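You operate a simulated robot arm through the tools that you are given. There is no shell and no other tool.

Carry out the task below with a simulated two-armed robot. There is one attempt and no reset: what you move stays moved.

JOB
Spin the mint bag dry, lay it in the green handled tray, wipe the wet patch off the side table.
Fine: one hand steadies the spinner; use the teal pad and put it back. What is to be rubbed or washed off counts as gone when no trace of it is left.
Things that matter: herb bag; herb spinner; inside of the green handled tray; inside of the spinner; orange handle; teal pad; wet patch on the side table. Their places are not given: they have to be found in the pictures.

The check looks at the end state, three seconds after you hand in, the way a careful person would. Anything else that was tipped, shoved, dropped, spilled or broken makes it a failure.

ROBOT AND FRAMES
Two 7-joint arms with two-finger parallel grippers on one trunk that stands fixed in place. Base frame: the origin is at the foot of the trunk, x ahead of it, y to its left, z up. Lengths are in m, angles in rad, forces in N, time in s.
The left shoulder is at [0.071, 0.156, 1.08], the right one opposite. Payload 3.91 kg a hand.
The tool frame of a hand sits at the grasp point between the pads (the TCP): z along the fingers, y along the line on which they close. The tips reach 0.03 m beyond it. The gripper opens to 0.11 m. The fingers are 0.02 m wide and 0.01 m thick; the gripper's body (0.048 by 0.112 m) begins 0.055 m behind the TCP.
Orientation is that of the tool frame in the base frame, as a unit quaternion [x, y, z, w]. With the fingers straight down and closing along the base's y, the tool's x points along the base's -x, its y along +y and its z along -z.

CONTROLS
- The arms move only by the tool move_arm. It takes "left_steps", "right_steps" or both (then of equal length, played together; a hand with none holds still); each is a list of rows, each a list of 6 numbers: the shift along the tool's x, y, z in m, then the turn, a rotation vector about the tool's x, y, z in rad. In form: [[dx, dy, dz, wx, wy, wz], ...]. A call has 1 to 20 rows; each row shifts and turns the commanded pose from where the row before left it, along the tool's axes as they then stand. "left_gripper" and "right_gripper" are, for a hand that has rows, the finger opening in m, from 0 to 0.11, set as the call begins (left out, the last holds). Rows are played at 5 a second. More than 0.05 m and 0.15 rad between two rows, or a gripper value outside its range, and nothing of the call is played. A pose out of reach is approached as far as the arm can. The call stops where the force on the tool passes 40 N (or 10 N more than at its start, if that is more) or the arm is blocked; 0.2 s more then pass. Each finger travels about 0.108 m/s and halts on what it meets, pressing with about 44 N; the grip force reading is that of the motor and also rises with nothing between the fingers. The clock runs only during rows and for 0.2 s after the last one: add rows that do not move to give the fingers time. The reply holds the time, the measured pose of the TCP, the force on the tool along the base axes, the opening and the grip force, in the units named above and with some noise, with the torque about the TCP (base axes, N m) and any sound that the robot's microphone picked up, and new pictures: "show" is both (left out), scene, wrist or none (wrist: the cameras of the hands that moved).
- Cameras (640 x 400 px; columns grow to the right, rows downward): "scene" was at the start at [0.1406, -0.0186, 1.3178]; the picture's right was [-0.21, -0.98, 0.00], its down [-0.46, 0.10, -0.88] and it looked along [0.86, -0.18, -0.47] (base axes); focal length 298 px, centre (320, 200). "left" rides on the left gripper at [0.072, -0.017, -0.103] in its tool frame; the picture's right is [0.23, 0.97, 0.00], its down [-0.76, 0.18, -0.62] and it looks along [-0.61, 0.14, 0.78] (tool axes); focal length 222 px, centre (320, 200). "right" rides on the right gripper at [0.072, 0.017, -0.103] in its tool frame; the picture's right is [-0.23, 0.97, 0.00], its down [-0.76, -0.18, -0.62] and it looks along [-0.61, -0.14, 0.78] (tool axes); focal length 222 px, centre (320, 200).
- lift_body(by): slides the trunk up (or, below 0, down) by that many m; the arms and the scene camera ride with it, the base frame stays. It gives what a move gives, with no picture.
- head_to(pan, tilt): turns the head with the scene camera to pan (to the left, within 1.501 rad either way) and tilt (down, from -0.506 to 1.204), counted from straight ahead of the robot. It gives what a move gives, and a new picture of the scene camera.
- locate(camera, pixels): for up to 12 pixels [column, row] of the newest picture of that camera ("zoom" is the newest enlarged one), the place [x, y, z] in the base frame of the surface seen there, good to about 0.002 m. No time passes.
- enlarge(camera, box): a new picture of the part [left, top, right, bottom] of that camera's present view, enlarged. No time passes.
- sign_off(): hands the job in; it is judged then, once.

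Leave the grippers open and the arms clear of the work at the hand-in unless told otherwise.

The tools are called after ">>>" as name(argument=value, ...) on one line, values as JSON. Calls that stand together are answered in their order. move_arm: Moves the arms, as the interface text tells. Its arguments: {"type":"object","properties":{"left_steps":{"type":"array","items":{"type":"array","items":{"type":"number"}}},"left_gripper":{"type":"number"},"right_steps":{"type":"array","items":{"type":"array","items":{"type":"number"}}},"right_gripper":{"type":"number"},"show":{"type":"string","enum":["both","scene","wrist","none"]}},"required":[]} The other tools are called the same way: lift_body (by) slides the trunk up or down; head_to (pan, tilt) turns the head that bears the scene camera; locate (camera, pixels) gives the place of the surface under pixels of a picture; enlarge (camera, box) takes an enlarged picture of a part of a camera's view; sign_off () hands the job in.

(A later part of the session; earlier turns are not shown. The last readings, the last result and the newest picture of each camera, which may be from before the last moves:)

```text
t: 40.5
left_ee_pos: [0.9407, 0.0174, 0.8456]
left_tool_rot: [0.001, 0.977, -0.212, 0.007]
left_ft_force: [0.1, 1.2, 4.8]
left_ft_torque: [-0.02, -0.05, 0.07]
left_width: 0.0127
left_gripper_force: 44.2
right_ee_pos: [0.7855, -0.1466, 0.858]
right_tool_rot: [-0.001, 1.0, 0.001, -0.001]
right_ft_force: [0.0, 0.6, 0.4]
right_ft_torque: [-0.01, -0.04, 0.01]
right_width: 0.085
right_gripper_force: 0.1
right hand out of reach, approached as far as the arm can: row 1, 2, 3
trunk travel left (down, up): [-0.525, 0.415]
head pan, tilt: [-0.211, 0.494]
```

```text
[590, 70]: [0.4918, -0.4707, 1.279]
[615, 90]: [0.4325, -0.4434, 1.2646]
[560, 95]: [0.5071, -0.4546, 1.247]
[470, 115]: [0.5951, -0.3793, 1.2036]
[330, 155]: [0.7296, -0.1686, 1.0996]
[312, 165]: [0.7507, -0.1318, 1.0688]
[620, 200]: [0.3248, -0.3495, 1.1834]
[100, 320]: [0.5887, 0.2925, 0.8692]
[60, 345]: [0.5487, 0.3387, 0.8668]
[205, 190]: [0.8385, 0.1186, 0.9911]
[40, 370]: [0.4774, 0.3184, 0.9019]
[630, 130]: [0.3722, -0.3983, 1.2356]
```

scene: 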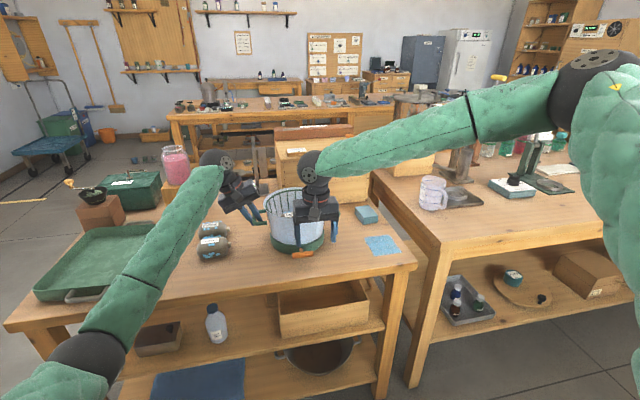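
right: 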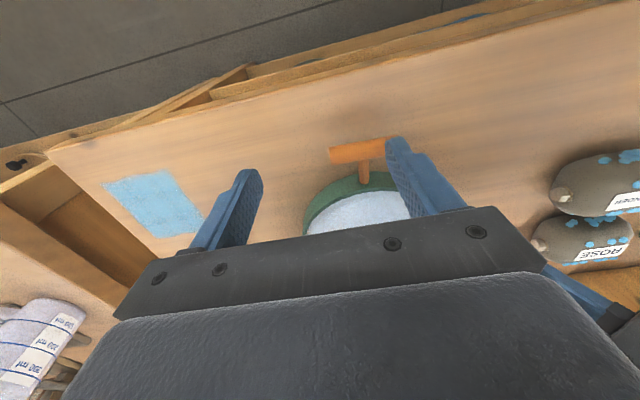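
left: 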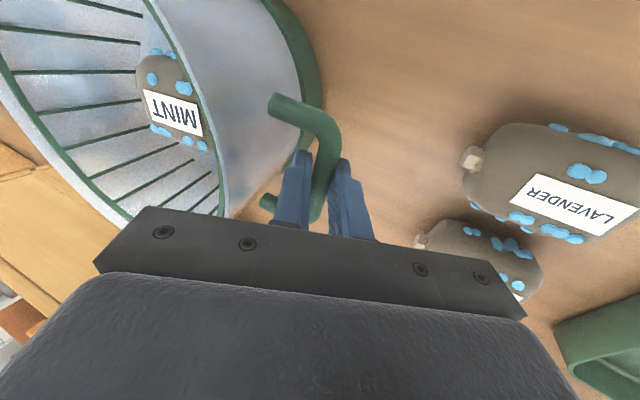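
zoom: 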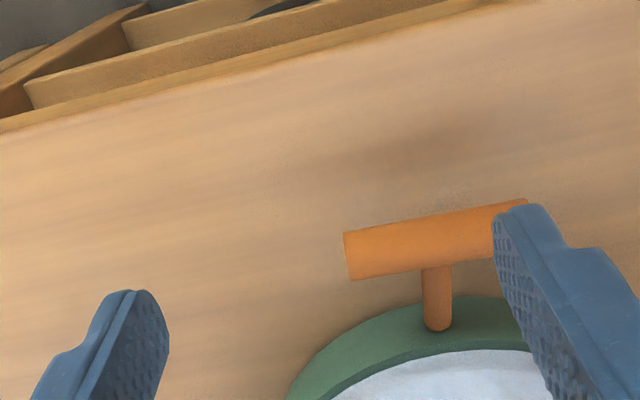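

The right elbow is high (0.47,-0.48,1.24) while the left one is low (0.87). I'll lift the right hand and pass through a well-extended low pose (0.92,-0.34,0.90) to let the elbow drop.

>>> move_arm(right_steps=[[0, 0, -0.04, 0, 0, 0], [0, 0, -0.04, 0, 0, 0], [0, 0, -0.04, 0, 0, 0], [-0.0269, -0.0387, 0, 0, 0, 0], [-0.0269, -0.0387, 0, 0, 0, 0], [-0.0269, -0.0387, 0, 0, 0, 0], [-0.0269, -0.0387, 0, 0, 0, 0], [-0.0269, -0.0387, 0, 0, 0, 0], [0, 0, 0.039, 0, 0, 0], [0, 0, 0.039, 0, 0, 0], [0, 0, 0, 0, 0, 0]], right_gripper=0.085)

>>> locate(camera="scene", pixels=[[590, 70], [615, 90], [560, 95], [620, 200], [600, 150]])

```text
t: 42.9
left_ee_pos: [0.9416, 0.0173, 0.845]
left_tool_rot: [0.002, 0.977, -0.212, 0.007]
left_ft_force: [-0.7, 2.0, 5.1]
left_ft_torque: [-0.04, -0.38, 0.21]
left_width: 0.0125
left_gripper_force: 44.3
right_ee_pos: [0.9184, -0.341, 0.8994]
right_tool_rot: [-0.001, 1.0, 0.001, -0.001]
right_ft_force: [0.2, -0.3, 0.5]
right_ft_torque: [-0.01, 0.0, 0.02]
right_width: 0.0851
right_gripper_force: 0.0
trunk travel left (down, up): [-0.525, 0.415]
head pan, tilt: [-0.211, 0.494]
```

scene: 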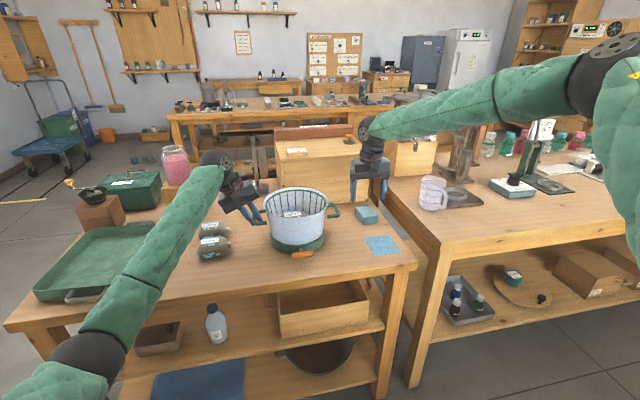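
right: 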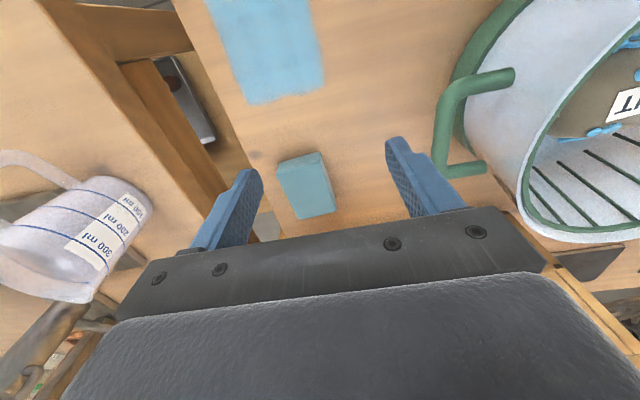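

```text
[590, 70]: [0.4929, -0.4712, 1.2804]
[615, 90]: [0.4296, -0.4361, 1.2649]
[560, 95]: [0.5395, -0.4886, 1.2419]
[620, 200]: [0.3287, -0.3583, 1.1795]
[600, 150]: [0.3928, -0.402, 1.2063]
```

The extended pose is fine but the elbow stayed high (z≈1.23). I'll check where the measuring cup and other right-side objects are before trying a roll of the hand to bring the elbow down.

>>> locate(camera="scene", pixels=[[433, 182], [425, 195], [445, 195], [460, 200], [385, 215], [367, 215], [400, 170], [390, 240], [340, 211]])

>>> move_arm(right_steps=[[0.03, 0.03, -0.02, 0, 0, 0], [0.03, 0.03, -0.02, 0, 0, 0], [0, 0, 0, -0.15, 0, 0], [0, 0, 0, -0.15, 0, 0], [0, 0, 0, -0.15, 0, 0], [0, 0, 0, -0.15, 0, 0], [0, 0, 0, 0, 0, 0]], right_gripper=0.085)

```text
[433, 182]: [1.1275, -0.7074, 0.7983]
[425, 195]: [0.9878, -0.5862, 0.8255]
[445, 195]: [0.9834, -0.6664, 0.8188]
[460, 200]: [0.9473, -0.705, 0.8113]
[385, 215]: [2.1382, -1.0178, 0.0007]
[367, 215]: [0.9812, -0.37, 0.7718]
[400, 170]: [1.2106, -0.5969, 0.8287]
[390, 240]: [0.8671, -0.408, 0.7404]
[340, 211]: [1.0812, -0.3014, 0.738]
```

```text
t: 44.5
left_ee_pos: [0.941, 0.0176, 0.8461]
left_tool_rot: [0.002, 0.977, -0.212, 0.006]
left_ft_force: [0.5, -2.1, 5.0]
left_ft_torque: [0.07, 0.01, -0.06]
left_width: 0.0127
left_gripper_force: 44.1
right_ee_pos: [0.8584, -0.2805, 0.9396]
right_tool_rot: [0.0, 0.955, 0.296, 0.0]
right_ft_force: [-1.1, 0.3, 0.1]
right_ft_torque: [0.0, 0.01, 0.01]
right_width: 0.0852
right_gripper_force: 0.0
trunk travel left (down, up): [-0.525, 0.415]
head pan, tilt: [-0.211, 0.494]
```

scene: 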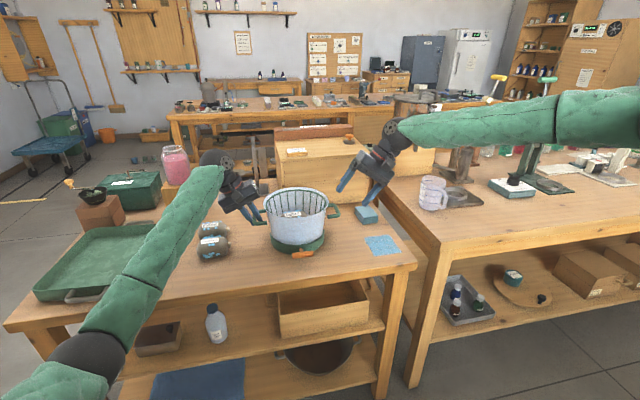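
right: 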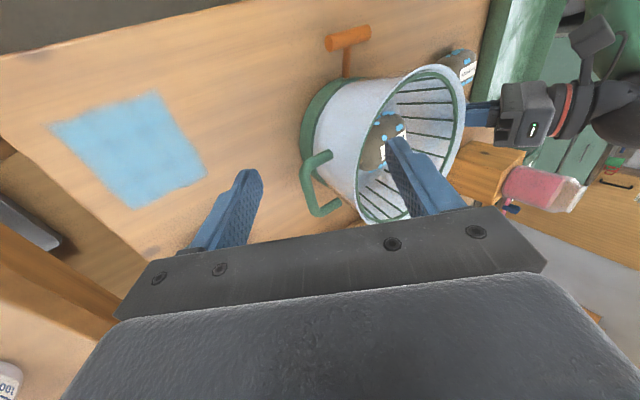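

Rolling swung the right elbow outward and down. Keeping that roll, I'll move the hand to (0.77,-0.115,0.93) and unroll there to see if the elbow stays lower.

>>> move_arm(right_steps=[[0.0177, 0.0262, 0.0203, 0, 0, 0], [0.0177, 0.0262, 0.0203, 0, 0, 0], [0.0177, 0.0262, 0.0203, 0, 0, 0], [0.0177, 0.0262, 0.0203, 0, 0, 0], [0.0177, 0.0262, 0.0203, 0, 0, 0], [0, 0, 0, 0, 0, 0]], right_gripper=0.04)

```text
t: 45.9
left_ee_pos: [0.941, 0.0175, 0.8443]
left_tool_rot: [0.002, 0.977, -0.213, 0.007]
left_ft_force: [-0.7, -3.9, 4.1]
left_ft_torque: [0.03, 0.04, -0.02]
left_width: 0.0123
left_gripper_force: 43.7
right_ee_pos: [0.7707, -0.1157, 0.9304]
right_tool_rot: [0.0, 0.955, 0.295, -0.001]
right_ft_force: [0.0, -0.5, -0.2]
right_ft_torque: [0.03, 0.0, 0.05]
right_width: 0.0399
right_gripper_force: 0.0
trunk travel left (down, up): [-0.525, 0.415]
head pan, tilt: [-0.211, 0.494]
```

scene: 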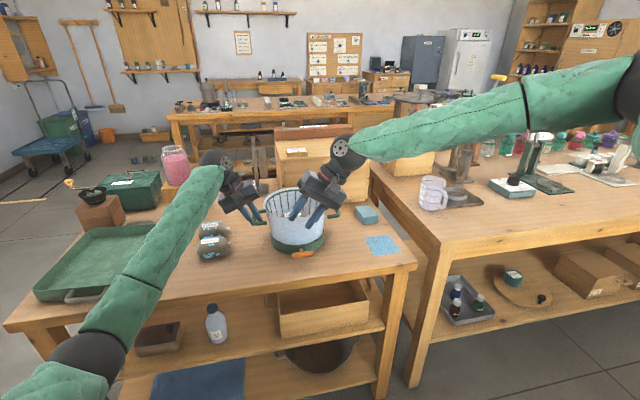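
right: 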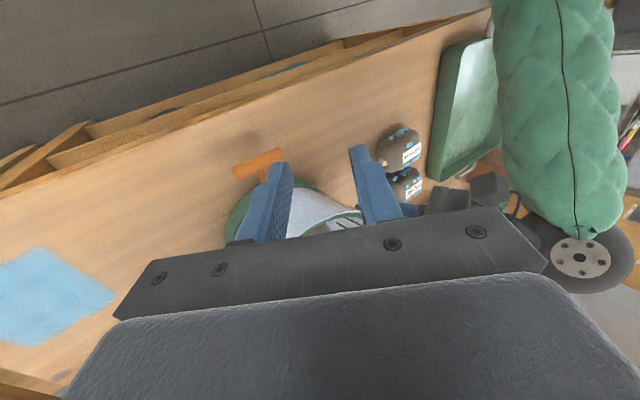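

I'll unroll here in place and check whether the elbow posture has improved.

>>> move_arm(right_steps=[[0, 0, 0, 0.15, 0, 0], [0, 0, 0, 0.15, 0, 0], [0, 0, 0, 0.15, 0, 0], [0, 0, 0, 0.15, 0, 0], [0, 0, 0, 0, 0, 0]], right_gripper=0.04)

>>> locate(camera="scene", pixels=[[590, 70], [615, 90], [560, 95], [620, 200], [600, 150]])

```text
t: 47.1
left_ee_pos: [0.9408, 0.0184, 0.8446]
left_tool_rot: [0.002, 0.977, -0.212, 0.006]
left_ft_force: [-1.2, 2.9, 4.8]
left_ft_torque: [0.02, -0.27, 0.17]
left_width: 0.0124
left_gripper_force: 44.2
right_ee_pos: [0.7701, -0.1161, 0.9295]
right_tool_rot: [0.0, 1.0, 0.0, 0.001]
right_ft_force: [0.4, 0.2, -0.2]
right_ft_torque: [0.02, -0.03, -0.01]
right_width: 0.0399
right_gripper_force: 0.1
trunk travel left (down, up): [-0.525, 0.415]
head pan, tilt: [-0.211, 0.494]
```

scene: 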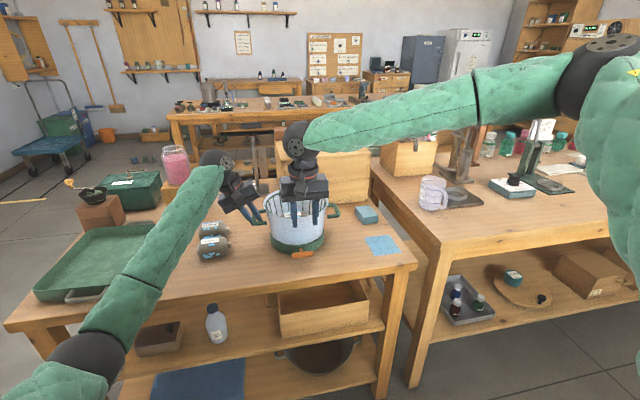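
right: 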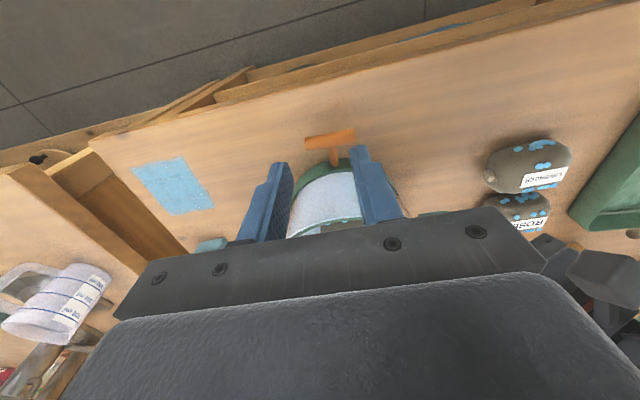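

```text
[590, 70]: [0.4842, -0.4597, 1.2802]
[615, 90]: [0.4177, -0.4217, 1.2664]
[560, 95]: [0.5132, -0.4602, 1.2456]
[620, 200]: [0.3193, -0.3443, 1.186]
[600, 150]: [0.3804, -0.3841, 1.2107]
```

The elbow returned to the same place, so this arm's posture depends on the pose. Swapping roles looks more promising: right hand steadies the right green handle (it reaches that side well), left hand pulls the orange handle. First I move the right hand aside and open the left gripper.

>>> move_arm(right_steps=[[-0.015, -0.0407, -0.0035, 0, 0, 0], [-0.015, -0.0407, -0.0035, 0, 0, 0], [-0.015, -0.0407, -0.0035, 0, 0, 0], [-0.015, -0.0407, -0.0035, 0, 0, 0], [-0.015, -0.0407, -0.0035, 0, 0, 0], [-0.015, -0.0407, -0.0035, 0, 0, 0], [0, 0, 0, 0, 0, 0]], right_gripper=0.04, show="none")

>>> move_arm(left_steps=[[0, 0, 0, 0, 0, 0], [0, 0, 0, 0, 0, 0], [0, 0, 0, 0, 0, 0]], left_gripper=0.026)

```text
t: 48.7
left_ee_pos: [0.9406, 0.0192, 0.8452]
left_tool_rot: [0.002, 0.977, -0.212, 0.007]
left_ft_force: [-1.0, 3.6, 2.9]
left_ft_torque: [-0.14, -0.21, 0.03]
left_width: 0.0124
left_gripper_force: 44.1
right_ee_pos: [0.8613, -0.3609, 0.9515]
right_tool_rot: [-0.001, 1.0, 0.0, 0.0]
right_ft_force: [-0.5, -0.5, 0.0]
right_ft_torque: [-0.03, 0.0, 0.01]
right_width: 0.0401
right_gripper_force: 0.1
trunk travel left (down, up): [-0.525, 0.415]
head pan, tilt: [-0.211, 0.494]
```

```text
t: 49.5
left_ee_pos: [0.9401, 0.018, 0.8443]
left_tool_rot: [0.001, 0.977, -0.213, 0.006]
left_ft_force: [-0.4, 0.5, 0.0]
left_ft_torque: [0.01, 0.01, 0.0]
left_width: 0.0259
left_gripper_force: 0.0
right_ee_pos: [0.8607, -0.3594, 0.9502]
right_tool_rot: [-0.001, 1.0, 0.0, -0.001]
right_ft_force: [-0.5, 0.8, 0.6]
right_ft_torque: [0.03, 0.01, -0.01]
right_width: 0.0399
right_gripper_force: 0.0
trunk travel left (down, up): [-0.525, 0.415]
head pan, tilt: [-0.211, 0.494]
```

scene: 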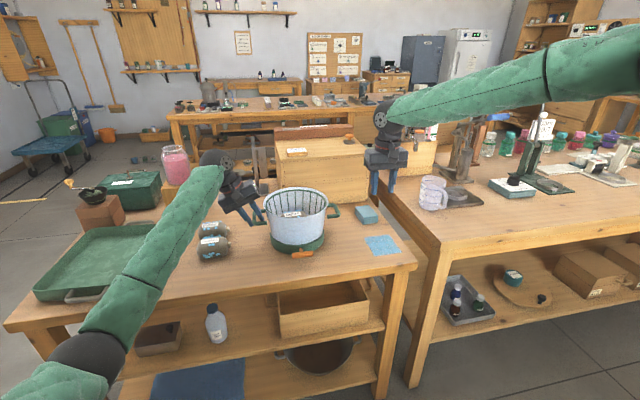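
left: 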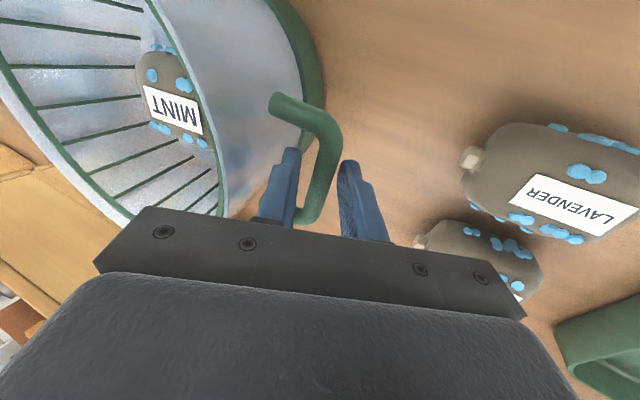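

The left fingers are open around the bar. I'll back out along the fingers, untilt, and move the left hand to (0.76,-0.115,0.95), then pitch 0.4 rad forward, checking reach.

>>> move_arm(left_steps=[[0, 0, -0.02, 0, 0, 0], [0, 0, -0.02, 0, 0, 0], [0, 0, -0.02, 0, 0, 0], [0, 0, -0.02, 0, 0, 0], [0, 0, 0, -0.142, 0, 0], [0, 0, 0, -0.142, 0, 0], [0, 0, 0, -0.142, 0, 0], [0.03, -0.0277, -0.0055, 0, 0, 0], [0.03, -0.0277, -0.0055, 0, 0, 0], [0.03, -0.0277, -0.0055, 0, 0, 0], [0.03, -0.0277, -0.0055, 0, 0, 0], [0.03, -0.0277, -0.0055, 0, 0, 0], [0.03, -0.0277, -0.0055, 0, 0, 0], [0, 0, 0, 0, -0.1333, 0], [0, 0, 0, 0, -0.1333, 0], [0, 0, 0, 0, -0.1334, 0], [0, 0, 0, 0, 0, 0]], left_gripper=0.026)

```text
t: 53.1
left_ee_pos: [0.758, -0.116, 0.9479]
left_tool_rot: [0.0, 0.979, -0.001, 0.205]
left_ft_force: [0.3, -0.6, 0.0]
left_ft_torque: [0.02, 0.01, 0.0]
left_width: 0.0259
left_gripper_force: 0.2
right_ee_pos: [0.8608, -0.3592, 0.95]
right_tool_rot: [-0.001, 1.0, 0.0, -0.002]
right_ft_force: [-0.3, 0.2, -1.1]
right_ft_torque: [-0.01, 0.0, 0.02]
right_width: 0.0399
right_gripper_force: 0.0
trunk travel left (down, up): [-0.525, 0.415]
head pan, tilt: [-0.211, 0.494]
```

scene: 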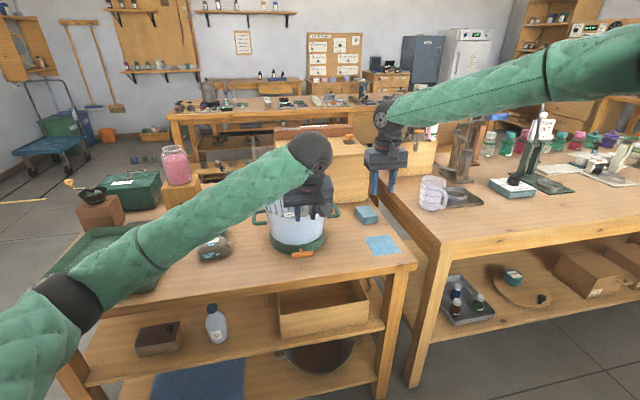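
left: 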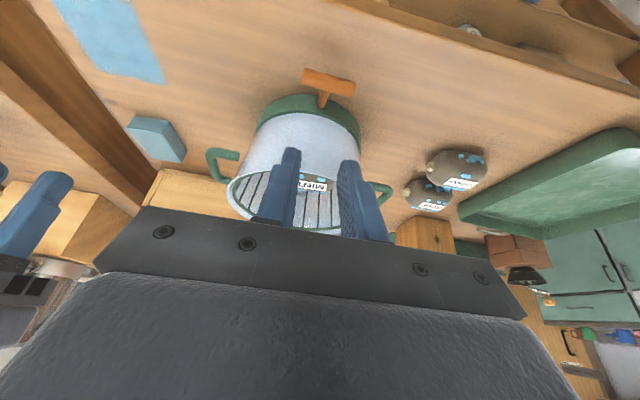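

The left arm reached this without trouble. I'll test it down to the pre-grasp (0.809,-0.115,0.841) above the stem.

>>> move_arm(left_steps=[[-0.0011, 0, 0.0394, 0, 0, 0], [-0.0011, 0, 0.0394, 0, 0, 0], [-0.0011, 0, 0.0394, 0, 0, 0], [0, 0, 0, 0, 0, 0]], left_gripper=0.04)

>>> enlarge(camera="left", box=[200, 60, 440, 210])

```text
t: 54.1
left_ee_pos: [0.8095, -0.1159, 0.8413]
left_tool_rot: [-0.001, 0.979, -0.001, 0.205]
left_ft_force: [-0.2, 0.5, 0.5]
left_ft_torque: [0.01, 0.03, 0.05]
left_width: 0.0402
left_gripper_force: 0.0
right_ee_pos: [0.8605, -0.3585, 0.9518]
right_tool_rot: [0.0, 1.0, 0.0, 0.0]
right_ft_force: [0.3, 0.7, 0.7]
right_ft_torque: [0.0, -0.03, -0.01]
right_width: 0.04
right_gripper_force: 0.0
trunk travel left (down, up): [-0.525, 0.415]
head pan, tilt: [-0.211, 0.494]
```

scene: 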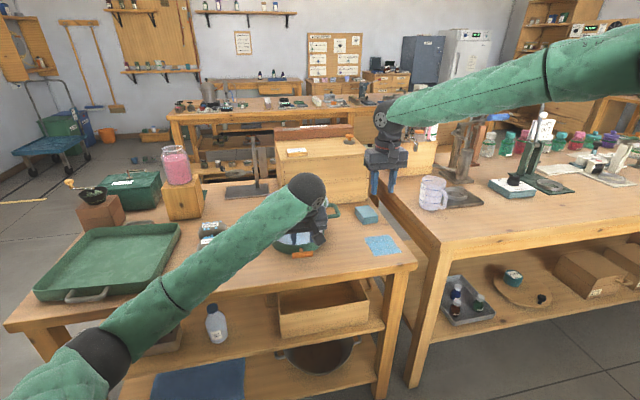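
left: 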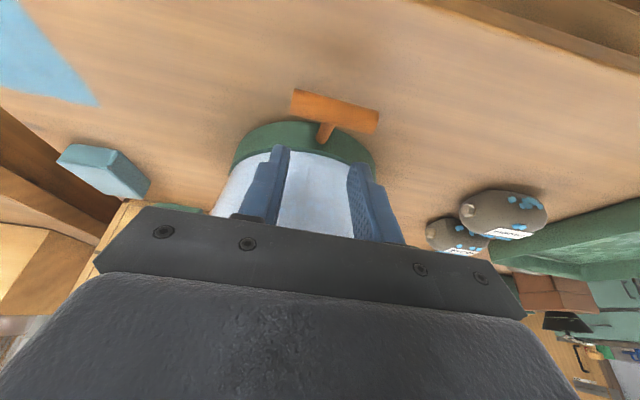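

```text
2.67 times, centred on (320, 135) of left
```

zoom: 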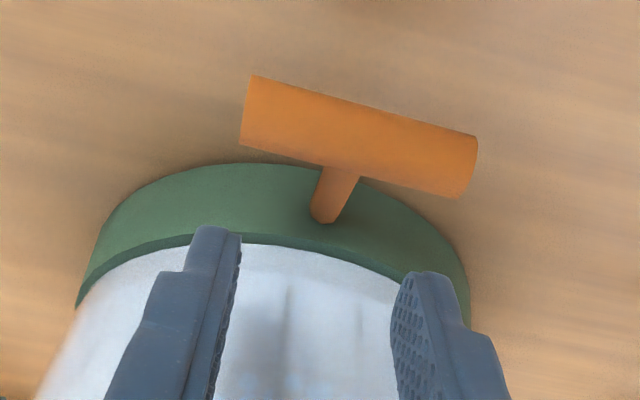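

The left hand is at the pre-grasp with full reach. Now I set the right hand on the right green handle. I'll look at that handle in the right wrist and scene pictures.

>>> move_arm(right_steps=[[-0.03, 0.03, 0, 0, 0, 0], [-0.03, 0.03, 0, 0, 0, 0], [-0.02, 0.02, 0, 0, 0, 0], [0, 0, 0, 0, 0, 0]], right_gripper=0.028)

>>> enlarge(camera="right", box=[280, 30, 480, 180])

>>> enlarge(camera="scene", box=[270, 170, 398, 250])

```text
t: 55.1
left_ee_pos: [0.8106, -0.1146, 0.841]
left_tool_rot: [0.0, 0.979, -0.001, 0.205]
left_ft_force: [0.1, 0.7, -0.7]
left_ft_torque: [0.01, -0.02, 0.01]
left_width: 0.0401
left_gripper_force: 0.1
right_ee_pos: [0.9389, -0.2793, 0.9515]
right_tool_rot: [0.0, 1.0, 0.0, 0.002]
right_ft_force: [0.1, 0.0, 0.6]
right_ft_torque: [0.01, -0.05, 0.01]
right_width: 0.0281
right_gripper_force: 0.0
trunk travel left (down, up): [-0.525, 0.415]
head pan, tilt: [-0.211, 0.494]
```

scene: 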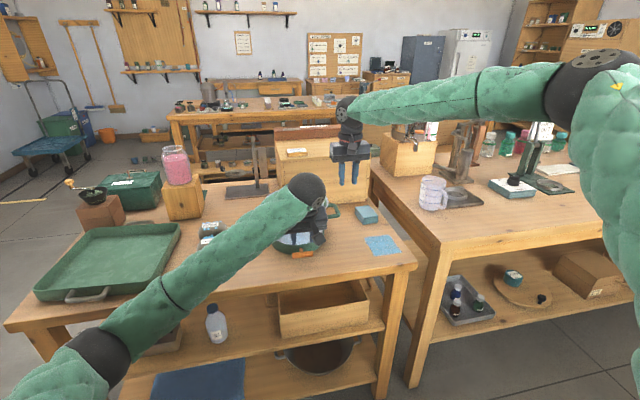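
right: 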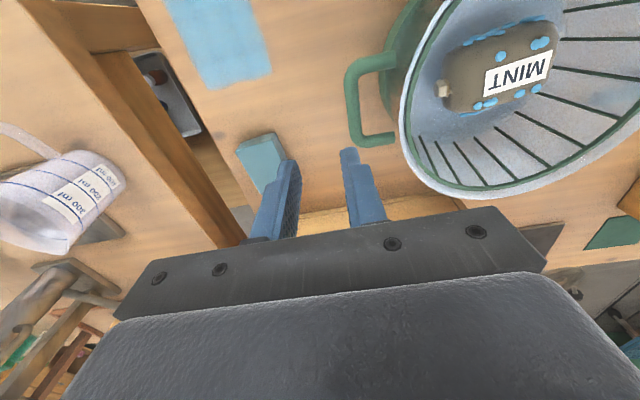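

```text
2.67 times, centred on (380, 105) of right
```

zoom: 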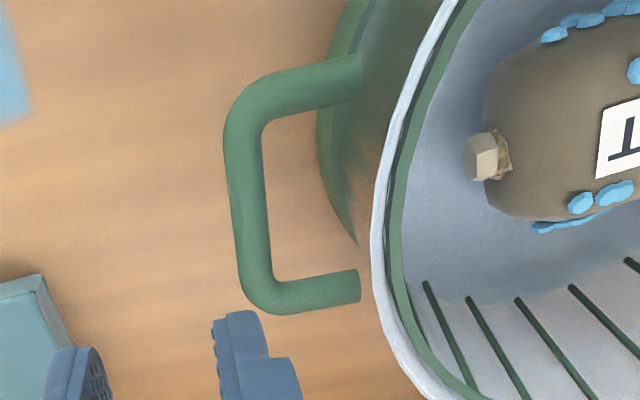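

```text
5.00 times, centred on (334, 210) of scene
```

zoom: 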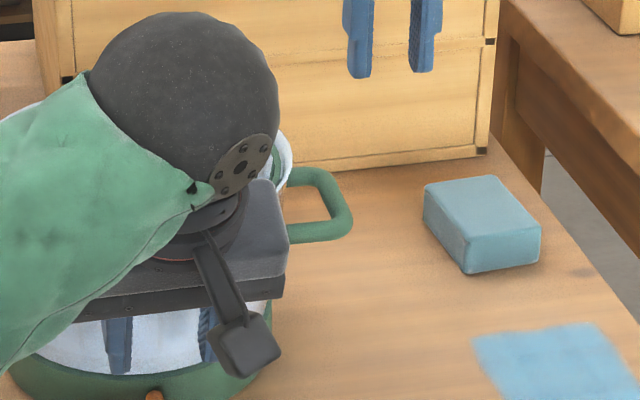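

>>> locate(camera="right", pixels=[[350, 84], [352, 97.5], [354.5, 118], [347, 97.5], [357, 97.5], [370, 65], [372, 139], [402, 100], [403, 115], [398, 97], [405, 130]])

```text
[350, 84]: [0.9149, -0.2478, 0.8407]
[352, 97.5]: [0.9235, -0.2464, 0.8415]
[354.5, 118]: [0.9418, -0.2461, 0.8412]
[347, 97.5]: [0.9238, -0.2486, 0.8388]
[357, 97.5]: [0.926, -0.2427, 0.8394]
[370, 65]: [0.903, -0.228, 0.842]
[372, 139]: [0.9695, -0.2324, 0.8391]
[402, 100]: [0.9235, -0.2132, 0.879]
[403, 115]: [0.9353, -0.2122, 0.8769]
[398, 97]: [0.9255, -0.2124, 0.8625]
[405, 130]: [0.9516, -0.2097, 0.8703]
```

The right handle's bar is at y≈-0.246, z≈0.836, with rim at y≈-0.213. I'll roll the right hand 0.42 rad (leaning outward, fingers toward +y), opening 0.028, to a pre-grasp 6 cm back.

>>> move_arm(right_steps=[[0, 0, 0, -0.14, 0, 0], [0, 0, 0, -0.14, 0, 0], [0, 0, 0, -0.14, 0, 0], [0.0005, -0.0084, 0.0245, 0, 0, 0], [0.0005, -0.0084, 0.0245, 0, 0, 0], [0, 0, 0, 0, 0, 0]], right_gripper=0.028)

>>> enlarge(camera="right", box=[240, 50, 440, 210])

```text
t: 56.5
left_ee_pos: [0.8101, -0.1156, 0.8413]
left_tool_rot: [0.0, 0.979, 0.0, 0.205]
left_ft_force: [-0.2, -0.3, 0.6]
left_ft_torque: [-0.01, 0.02, -0.02]
left_width: 0.04
left_gripper_force: 0.1
right_ee_pos: [0.9383, -0.276, 0.8981]
right_tool_rot: [0.0, 0.978, 0.208, 0.0]
right_ft_force: [0.1, 0.0, -0.5]
right_ft_torque: [0.01, 0.01, 0.01]
right_width: 0.0282
right_gripper_force: 0.1
trunk travel left (down, up): [-0.525, 0.415]
head pan, tilt: [-0.211, 0.494]
```

scene: 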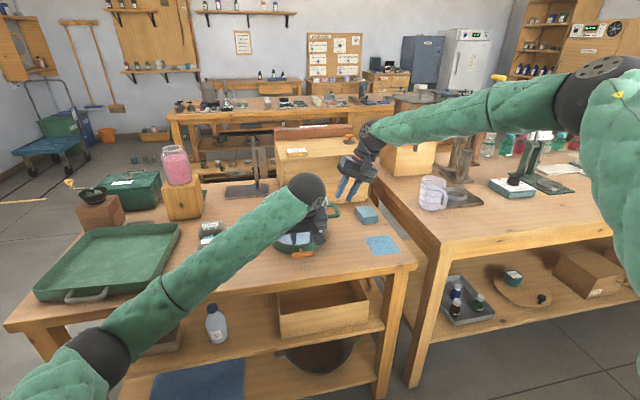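
right: 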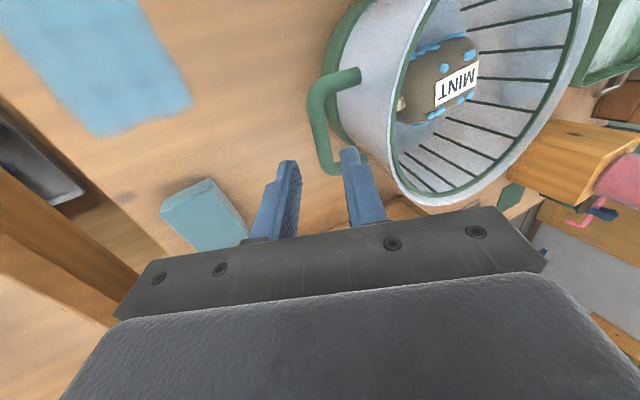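

```text
2.50 times, centred on (340, 130) of right
```

zoom: 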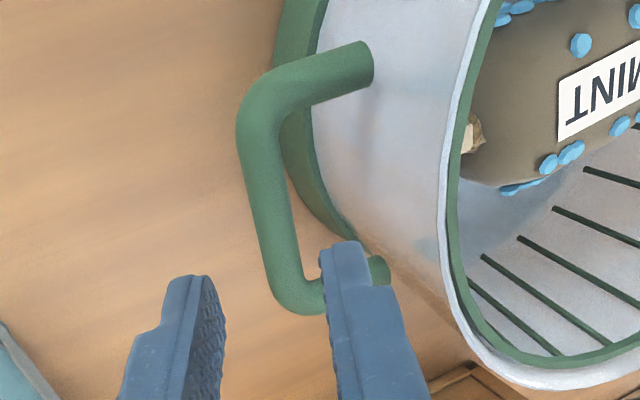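

>>> locate(camera="right", pixels=[[316, 112], [319, 122], [322, 138], [314, 122], [326, 122], [345, 155], [340, 158], [290, 168], [352, 155]])

```text
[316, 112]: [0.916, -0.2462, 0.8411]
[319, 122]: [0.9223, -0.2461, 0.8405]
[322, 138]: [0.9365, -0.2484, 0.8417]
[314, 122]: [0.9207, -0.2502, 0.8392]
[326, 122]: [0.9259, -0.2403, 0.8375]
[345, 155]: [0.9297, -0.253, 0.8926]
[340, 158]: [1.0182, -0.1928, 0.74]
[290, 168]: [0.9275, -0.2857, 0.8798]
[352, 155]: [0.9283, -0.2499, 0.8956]
```

The bar is 1.4 mm off centre and 69 mm ahead. Advancing 59 mm along the fingers.

>>> move_arm(right_steps=[[0, 0.0014, 0.012, 0, 0, 0], [0, 0, 0.012, 0, 0, 0], [0, 0, 0.012, 0, 0, 0], [0, 0, 0.012, 0, 0, 0], [0, 0, 0.011, 0, 0, 0], [0, 0, 0, 0, 0, 0]], right_gripper=0.028)

>>> enlarge(camera="right", box=[240, 50, 440, 210])

>>> enlarge(camera="scene", box=[270, 150, 398, 230])

```text
t: 57.9
left_ee_pos: [0.81, -0.1153, 0.8413]
left_tool_rot: [0.0, 0.979, -0.001, 0.205]
left_ft_force: [-0.6, 0.6, 0.7]
left_ft_torque: [-0.01, 0.0, -0.01]
left_width: 0.0398
left_gripper_force: 0.0
right_ee_pos: [0.9218, -0.2565, 0.8528]
right_tool_rot: [0.0, 0.978, 0.208, 0.001]
right_ft_force: [-0.2, -0.3, 0.2]
right_ft_torque: [0.03, 0.04, -0.03]
right_width: 0.0279
right_gripper_force: 0.0
right hand out of reach, approached as far as the arm can: row 3, 4, 5
trunk travel left (down, up): [-0.525, 0.415]
head pan, tilt: [-0.211, 0.494]
```

scene: 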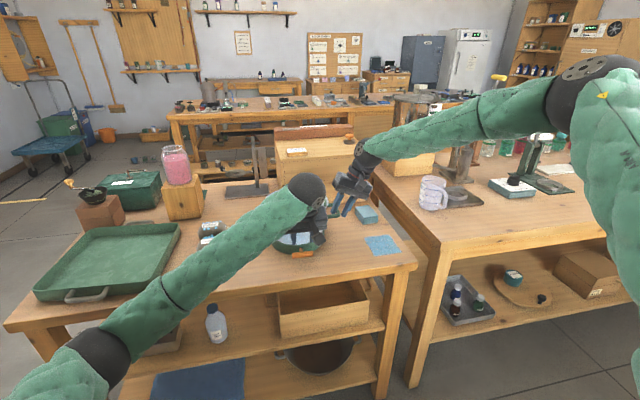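
right: 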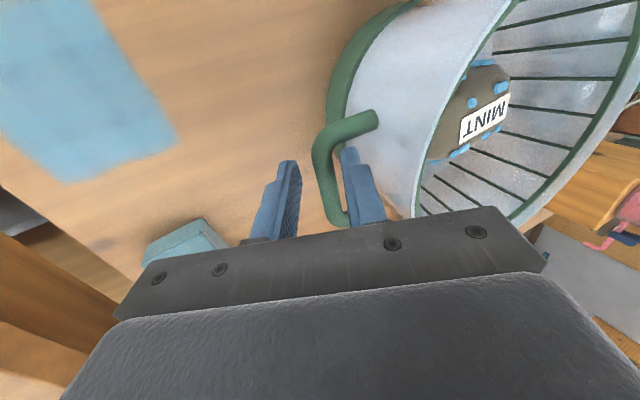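

```text
2.50 times, centred on (340, 130) of right
```

zoom: 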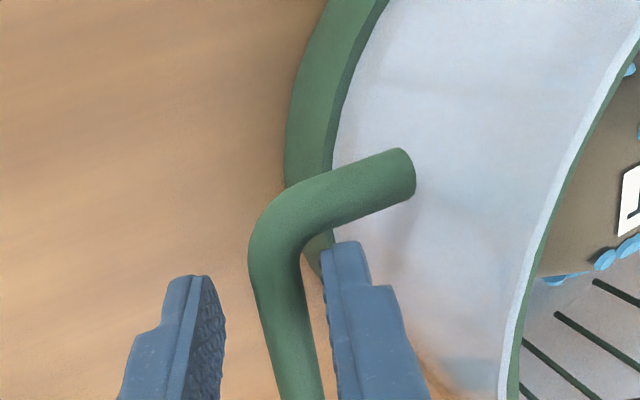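

```text
5.00 times, centred on (334, 190) of scene
```

zoom: 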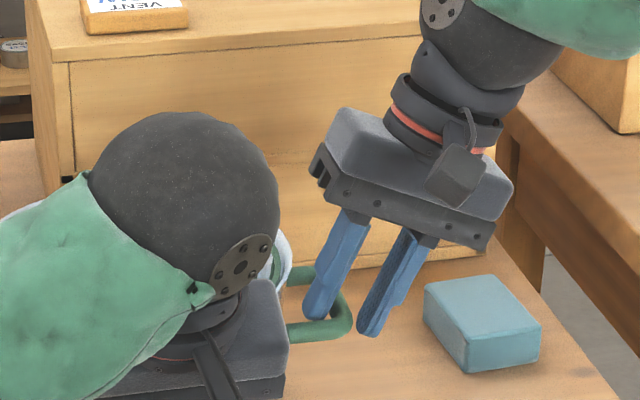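

The right hand stopped slightly short (0.922,-0.257,0.853), but the bar is still between its fingers with ~1 cm overlap (finger inside the loop in the zoom). I'll close the right gripper here and check.

>>> move_arm(right_steps=[[0, 0, 0, 0, 0, 0], [0, 0, 0, 0, 0, 0], [0, 0, 0, 0, 0, 0]], right_gripper=0.0)

>>> enlarge(camera="right", box=[240, 50, 440, 210])

>>> enlarge(camera="left", box=[200, 60, 440, 210])

```text
t: 58.7
left_ee_pos: [0.8098, -0.1154, 0.8415]
left_tool_rot: [-0.001, 0.979, -0.001, 0.206]
left_ft_force: [0.2, -1.3, 0.9]
left_ft_torque: [0.03, -0.01, 0.02]
left_width: 0.04
left_gripper_force: 0.0
right_ee_pos: [0.9231, -0.2556, 0.8534]
right_tool_rot: [0.0, 0.978, 0.209, 0.001]
right_ft_force: [3.7, 3.6, 5.3]
right_ft_torque: [0.3, 0.02, -0.42]
right_width: 0.0124
right_gripper_force: 43.8
trunk travel left (down, up): [-0.525, 0.415]
head pan, tilt: [-0.211, 0.494]
```

scene: 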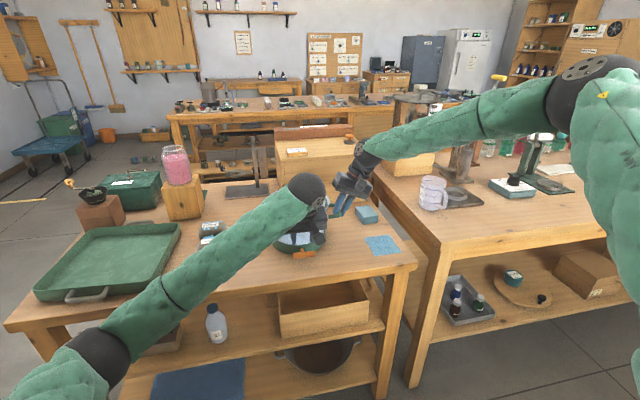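
right: 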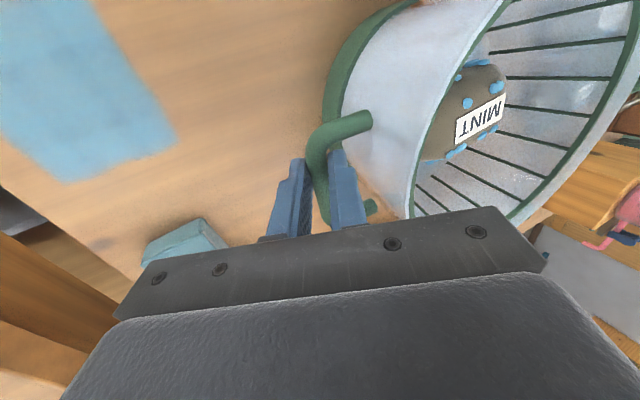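

```text
2.50 times, centred on (340, 130) of right
```

zoom: 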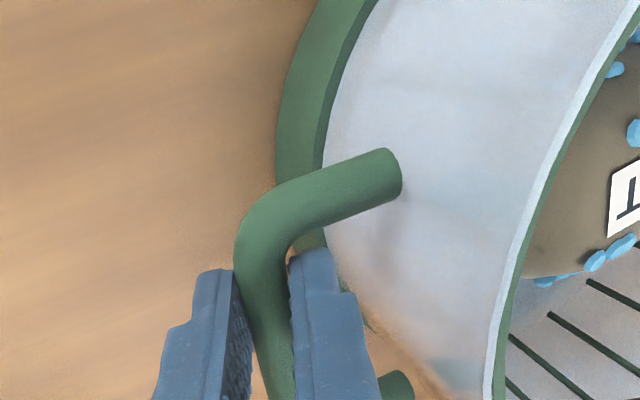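

```text
2.67 times, centred on (320, 135) of left
```

zoom: 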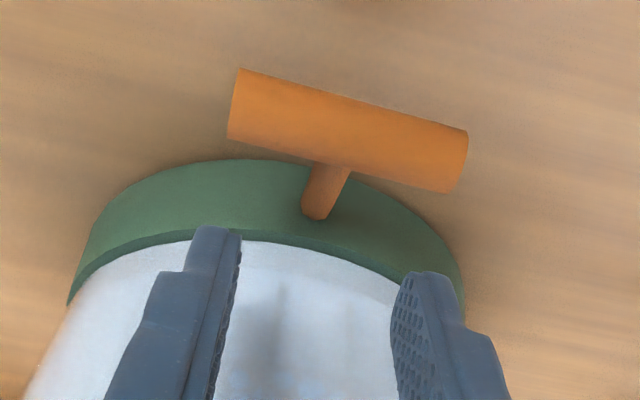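

The right hand holds the handle firmly (width 0.0124). Now measuring the stem and bar from the left wrist picture.

>>> locate(camera="left", pixels=[[323.7, 127.5], [322, 132], [319.5, 138], [289, 99], [329.4, 108.7], [371, 119], [310, 145], [340, 140], [281, 150], [348, 168]])

```text
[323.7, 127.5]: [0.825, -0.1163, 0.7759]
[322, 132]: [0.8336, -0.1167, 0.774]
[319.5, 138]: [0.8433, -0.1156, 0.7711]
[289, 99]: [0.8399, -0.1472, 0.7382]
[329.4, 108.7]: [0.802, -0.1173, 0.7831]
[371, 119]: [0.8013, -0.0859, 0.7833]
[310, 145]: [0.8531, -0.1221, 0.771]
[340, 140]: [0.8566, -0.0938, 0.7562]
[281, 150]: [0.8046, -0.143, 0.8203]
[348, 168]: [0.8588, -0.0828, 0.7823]
```

The stem is centred near (0.835,-0.117,0.769). I'll advance the left hand 60 mm so its fingers straddle the stem behind the bar.

>>> move_arm(left_steps=[[0.0047, -0.0016, 0.01, 0, 0, 0], [0, 0, 0.0125, 0, 0, 0], [0, 0, 0.0125, 0, 0, 0], [0, 0, 0.0125, 0, 0, 0], [0, 0, 0.0124, 0, 0, 0], [0, 0, 0, 0, 0, 0]], left_gripper=0.04)

>>> enlarge(camera="left", box=[200, 60, 440, 210])

>>> enlarge(camera="scene", box=[240, 190, 368, 270])

```text
t: 60.1
left_ee_pos: [0.8292, -0.1176, 0.785]
left_tool_rot: [0.0, 0.979, 0.0, 0.205]
left_ft_force: [-2.8, 0.3, -0.9]
left_ft_torque: [-0.04, -0.18, -0.03]
left_width: 0.0398
left_gripper_force: 0.1
right_ee_pos: [0.9212, -0.2562, 0.8532]
right_tool_rot: [0.001, 0.978, 0.209, 0.0]
right_ft_force: [6.8, 2.1, 8.7]
right_ft_torque: [0.2, -0.2, -0.54]
right_width: 0.0123
right_gripper_force: 44.2
trunk travel left (down, up): [-0.525, 0.415]
head pan, tilt: [-0.211, 0.494]
```

scene: 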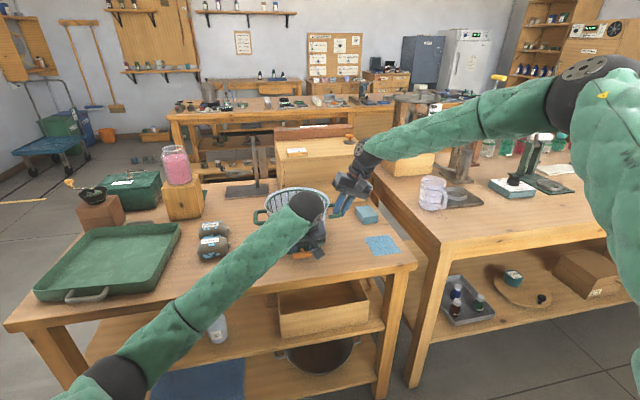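
left: 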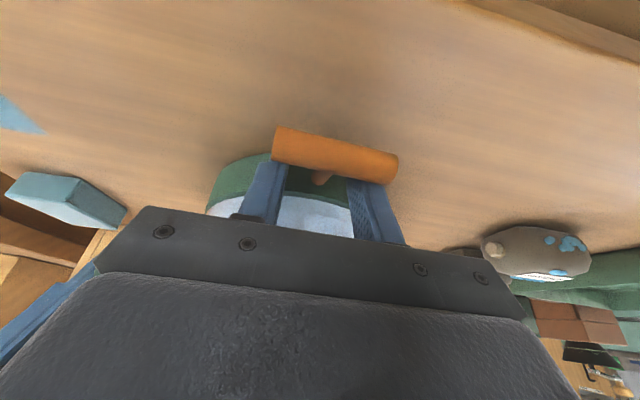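

```text
2.67 times, centred on (320, 135) of left
```

zoom: 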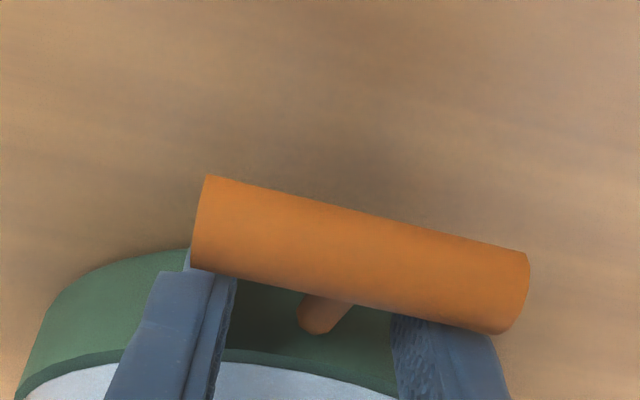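

```text
5.00 times, centred on (304, 230) of scene
```

zoom: 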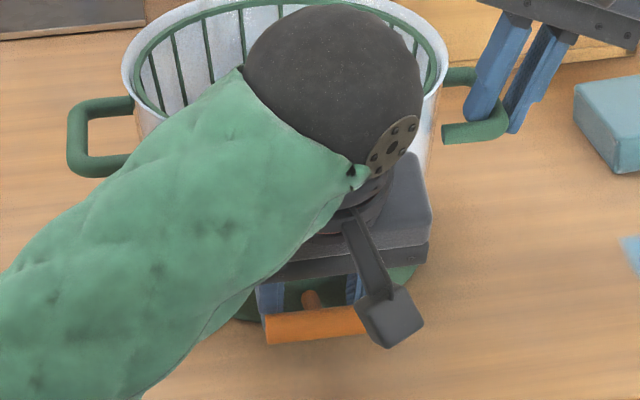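

The fingers straddle the stem behind the orange bar; forces are small. Closing the left gripper on the stem.

>>> move_arm(left_steps=[[0, 0, 0, 0, 0, 0], [0, 0, 0, 0, 0, 0], [0, 0, 0, 0, 0, 0]], left_gripper=0.0)

>>> enlarge(camera="left", box=[200, 60, 440, 210])

```text
t: 60.9
left_ee_pos: [0.8295, -0.116, 0.785]
left_tool_rot: [0.0, 0.979, 0.001, 0.205]
left_ft_force: [-13.3, 12.9, 0.9]
left_ft_torque: [0.03, -0.7, -0.95]
left_width: 0.0102
left_gripper_force: 44.1
right_ee_pos: [0.9209, -0.2561, 0.8529]
right_tool_rot: [-0.001, 0.978, 0.209, 0.0]
right_ft_force: [12.4, -9.0, 10.4]
right_ft_torque: [0.03, 0.7, 0.22]
right_width: 0.0121
right_gripper_force: 44.0
trunk travel left (down, up): [-0.525, 0.415]
head pan, tilt: [-0.211, 0.494]
```

scene: 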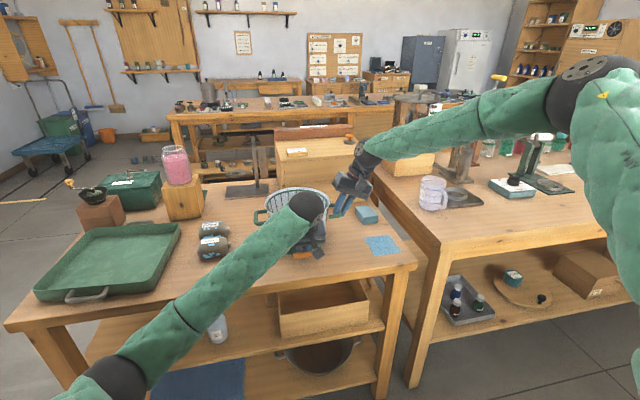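
left: 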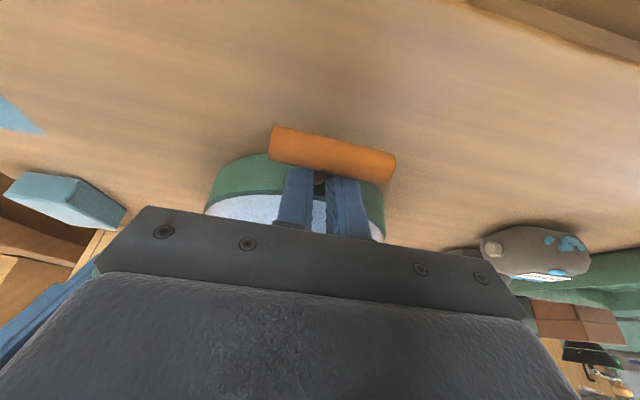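

```text
2.67 times, centred on (320, 135) of left
```

zoom: 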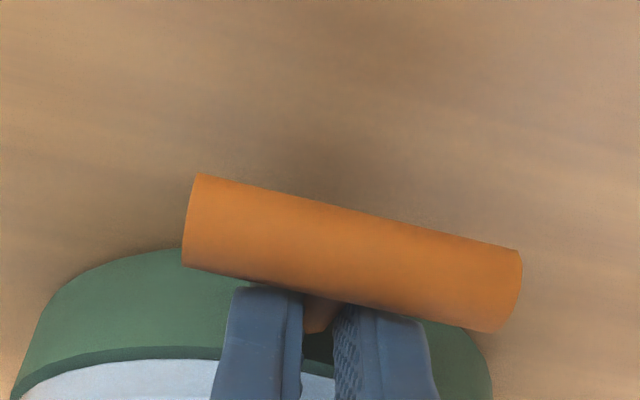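

The stem is gripped (width 0.010). Now I pull toward -x in 2 cm rows, keeping height, and watch forces and sounds.

>>> move_arm(left_steps=[[0.0183, 0, -0.008, 0, 0, 0], [0.0183, 0, -0.008, 0, 0, 0], [0.0183, 0, -0.008, 0, 0, 0], [0.0183, 0, -0.008, 0, 0, 0], [0, 0, 0, 0, 0, 0]], left_gripper=0.0)

>>> enlarge(camera="left", box=[160, 60, 480, 260])

>>> enlarge(camera="right", box=[320, 0, 640, 200])

```text
t: 62.1
left_ee_pos: [0.7482, -0.1185, 0.7847]
left_tool_rot: [0.0, 0.979, -0.001, 0.206]
left_ft_force: [7.9, 1.5, 0.3]
left_ft_torque: [-0.01, 0.24, 0.21]
left_width: 0.0098
left_gripper_force: 43.7
right_ee_pos: [0.9216, -0.2557, 0.8531]
right_tool_rot: [0.001, 0.978, 0.209, -0.001]
right_ft_force: [-7.8, -1.5, 11.0]
right_ft_torque: [-0.01, 0.59, 1.07]
right_width: 0.0127
right_gripper_force: 43.7
trunk travel left (down, up): [-0.525, 0.415]
head pan, tilt: [-0.211, 0.494]
```

scene: 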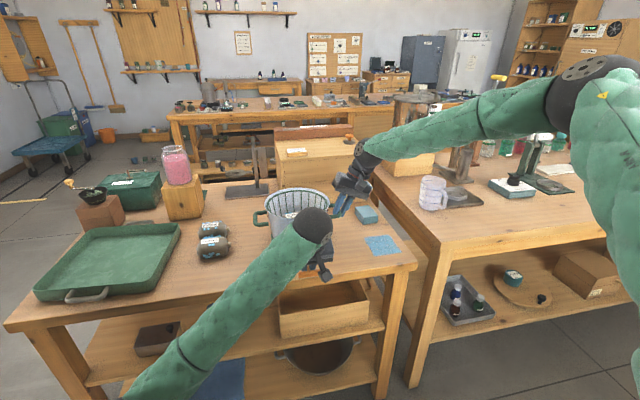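
left: 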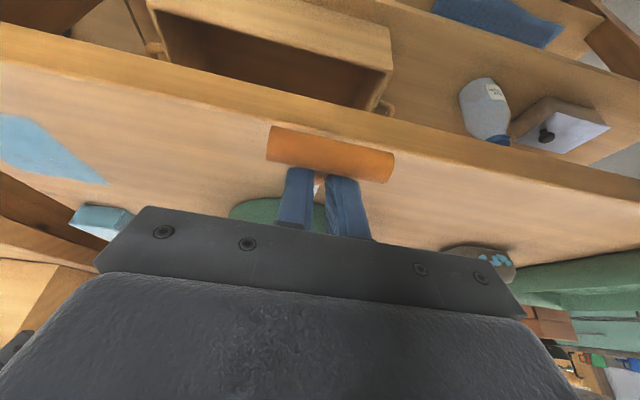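

```text
2.00 times, centred on (320, 160) of left
```

zoom: 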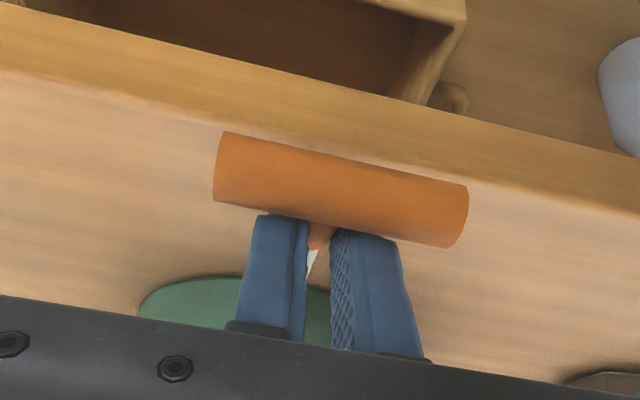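

```text
2.00 times, centred on (480, 100) of right
```

zoom: 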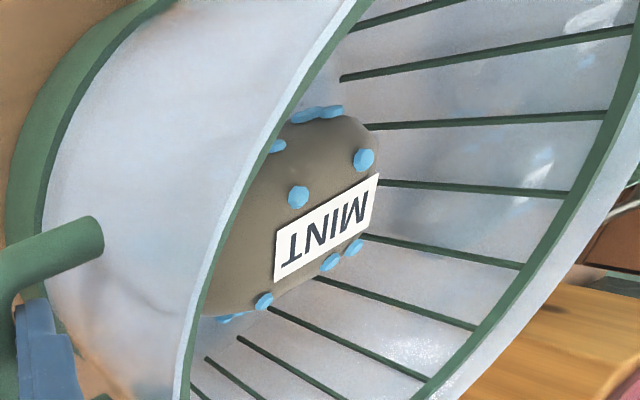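

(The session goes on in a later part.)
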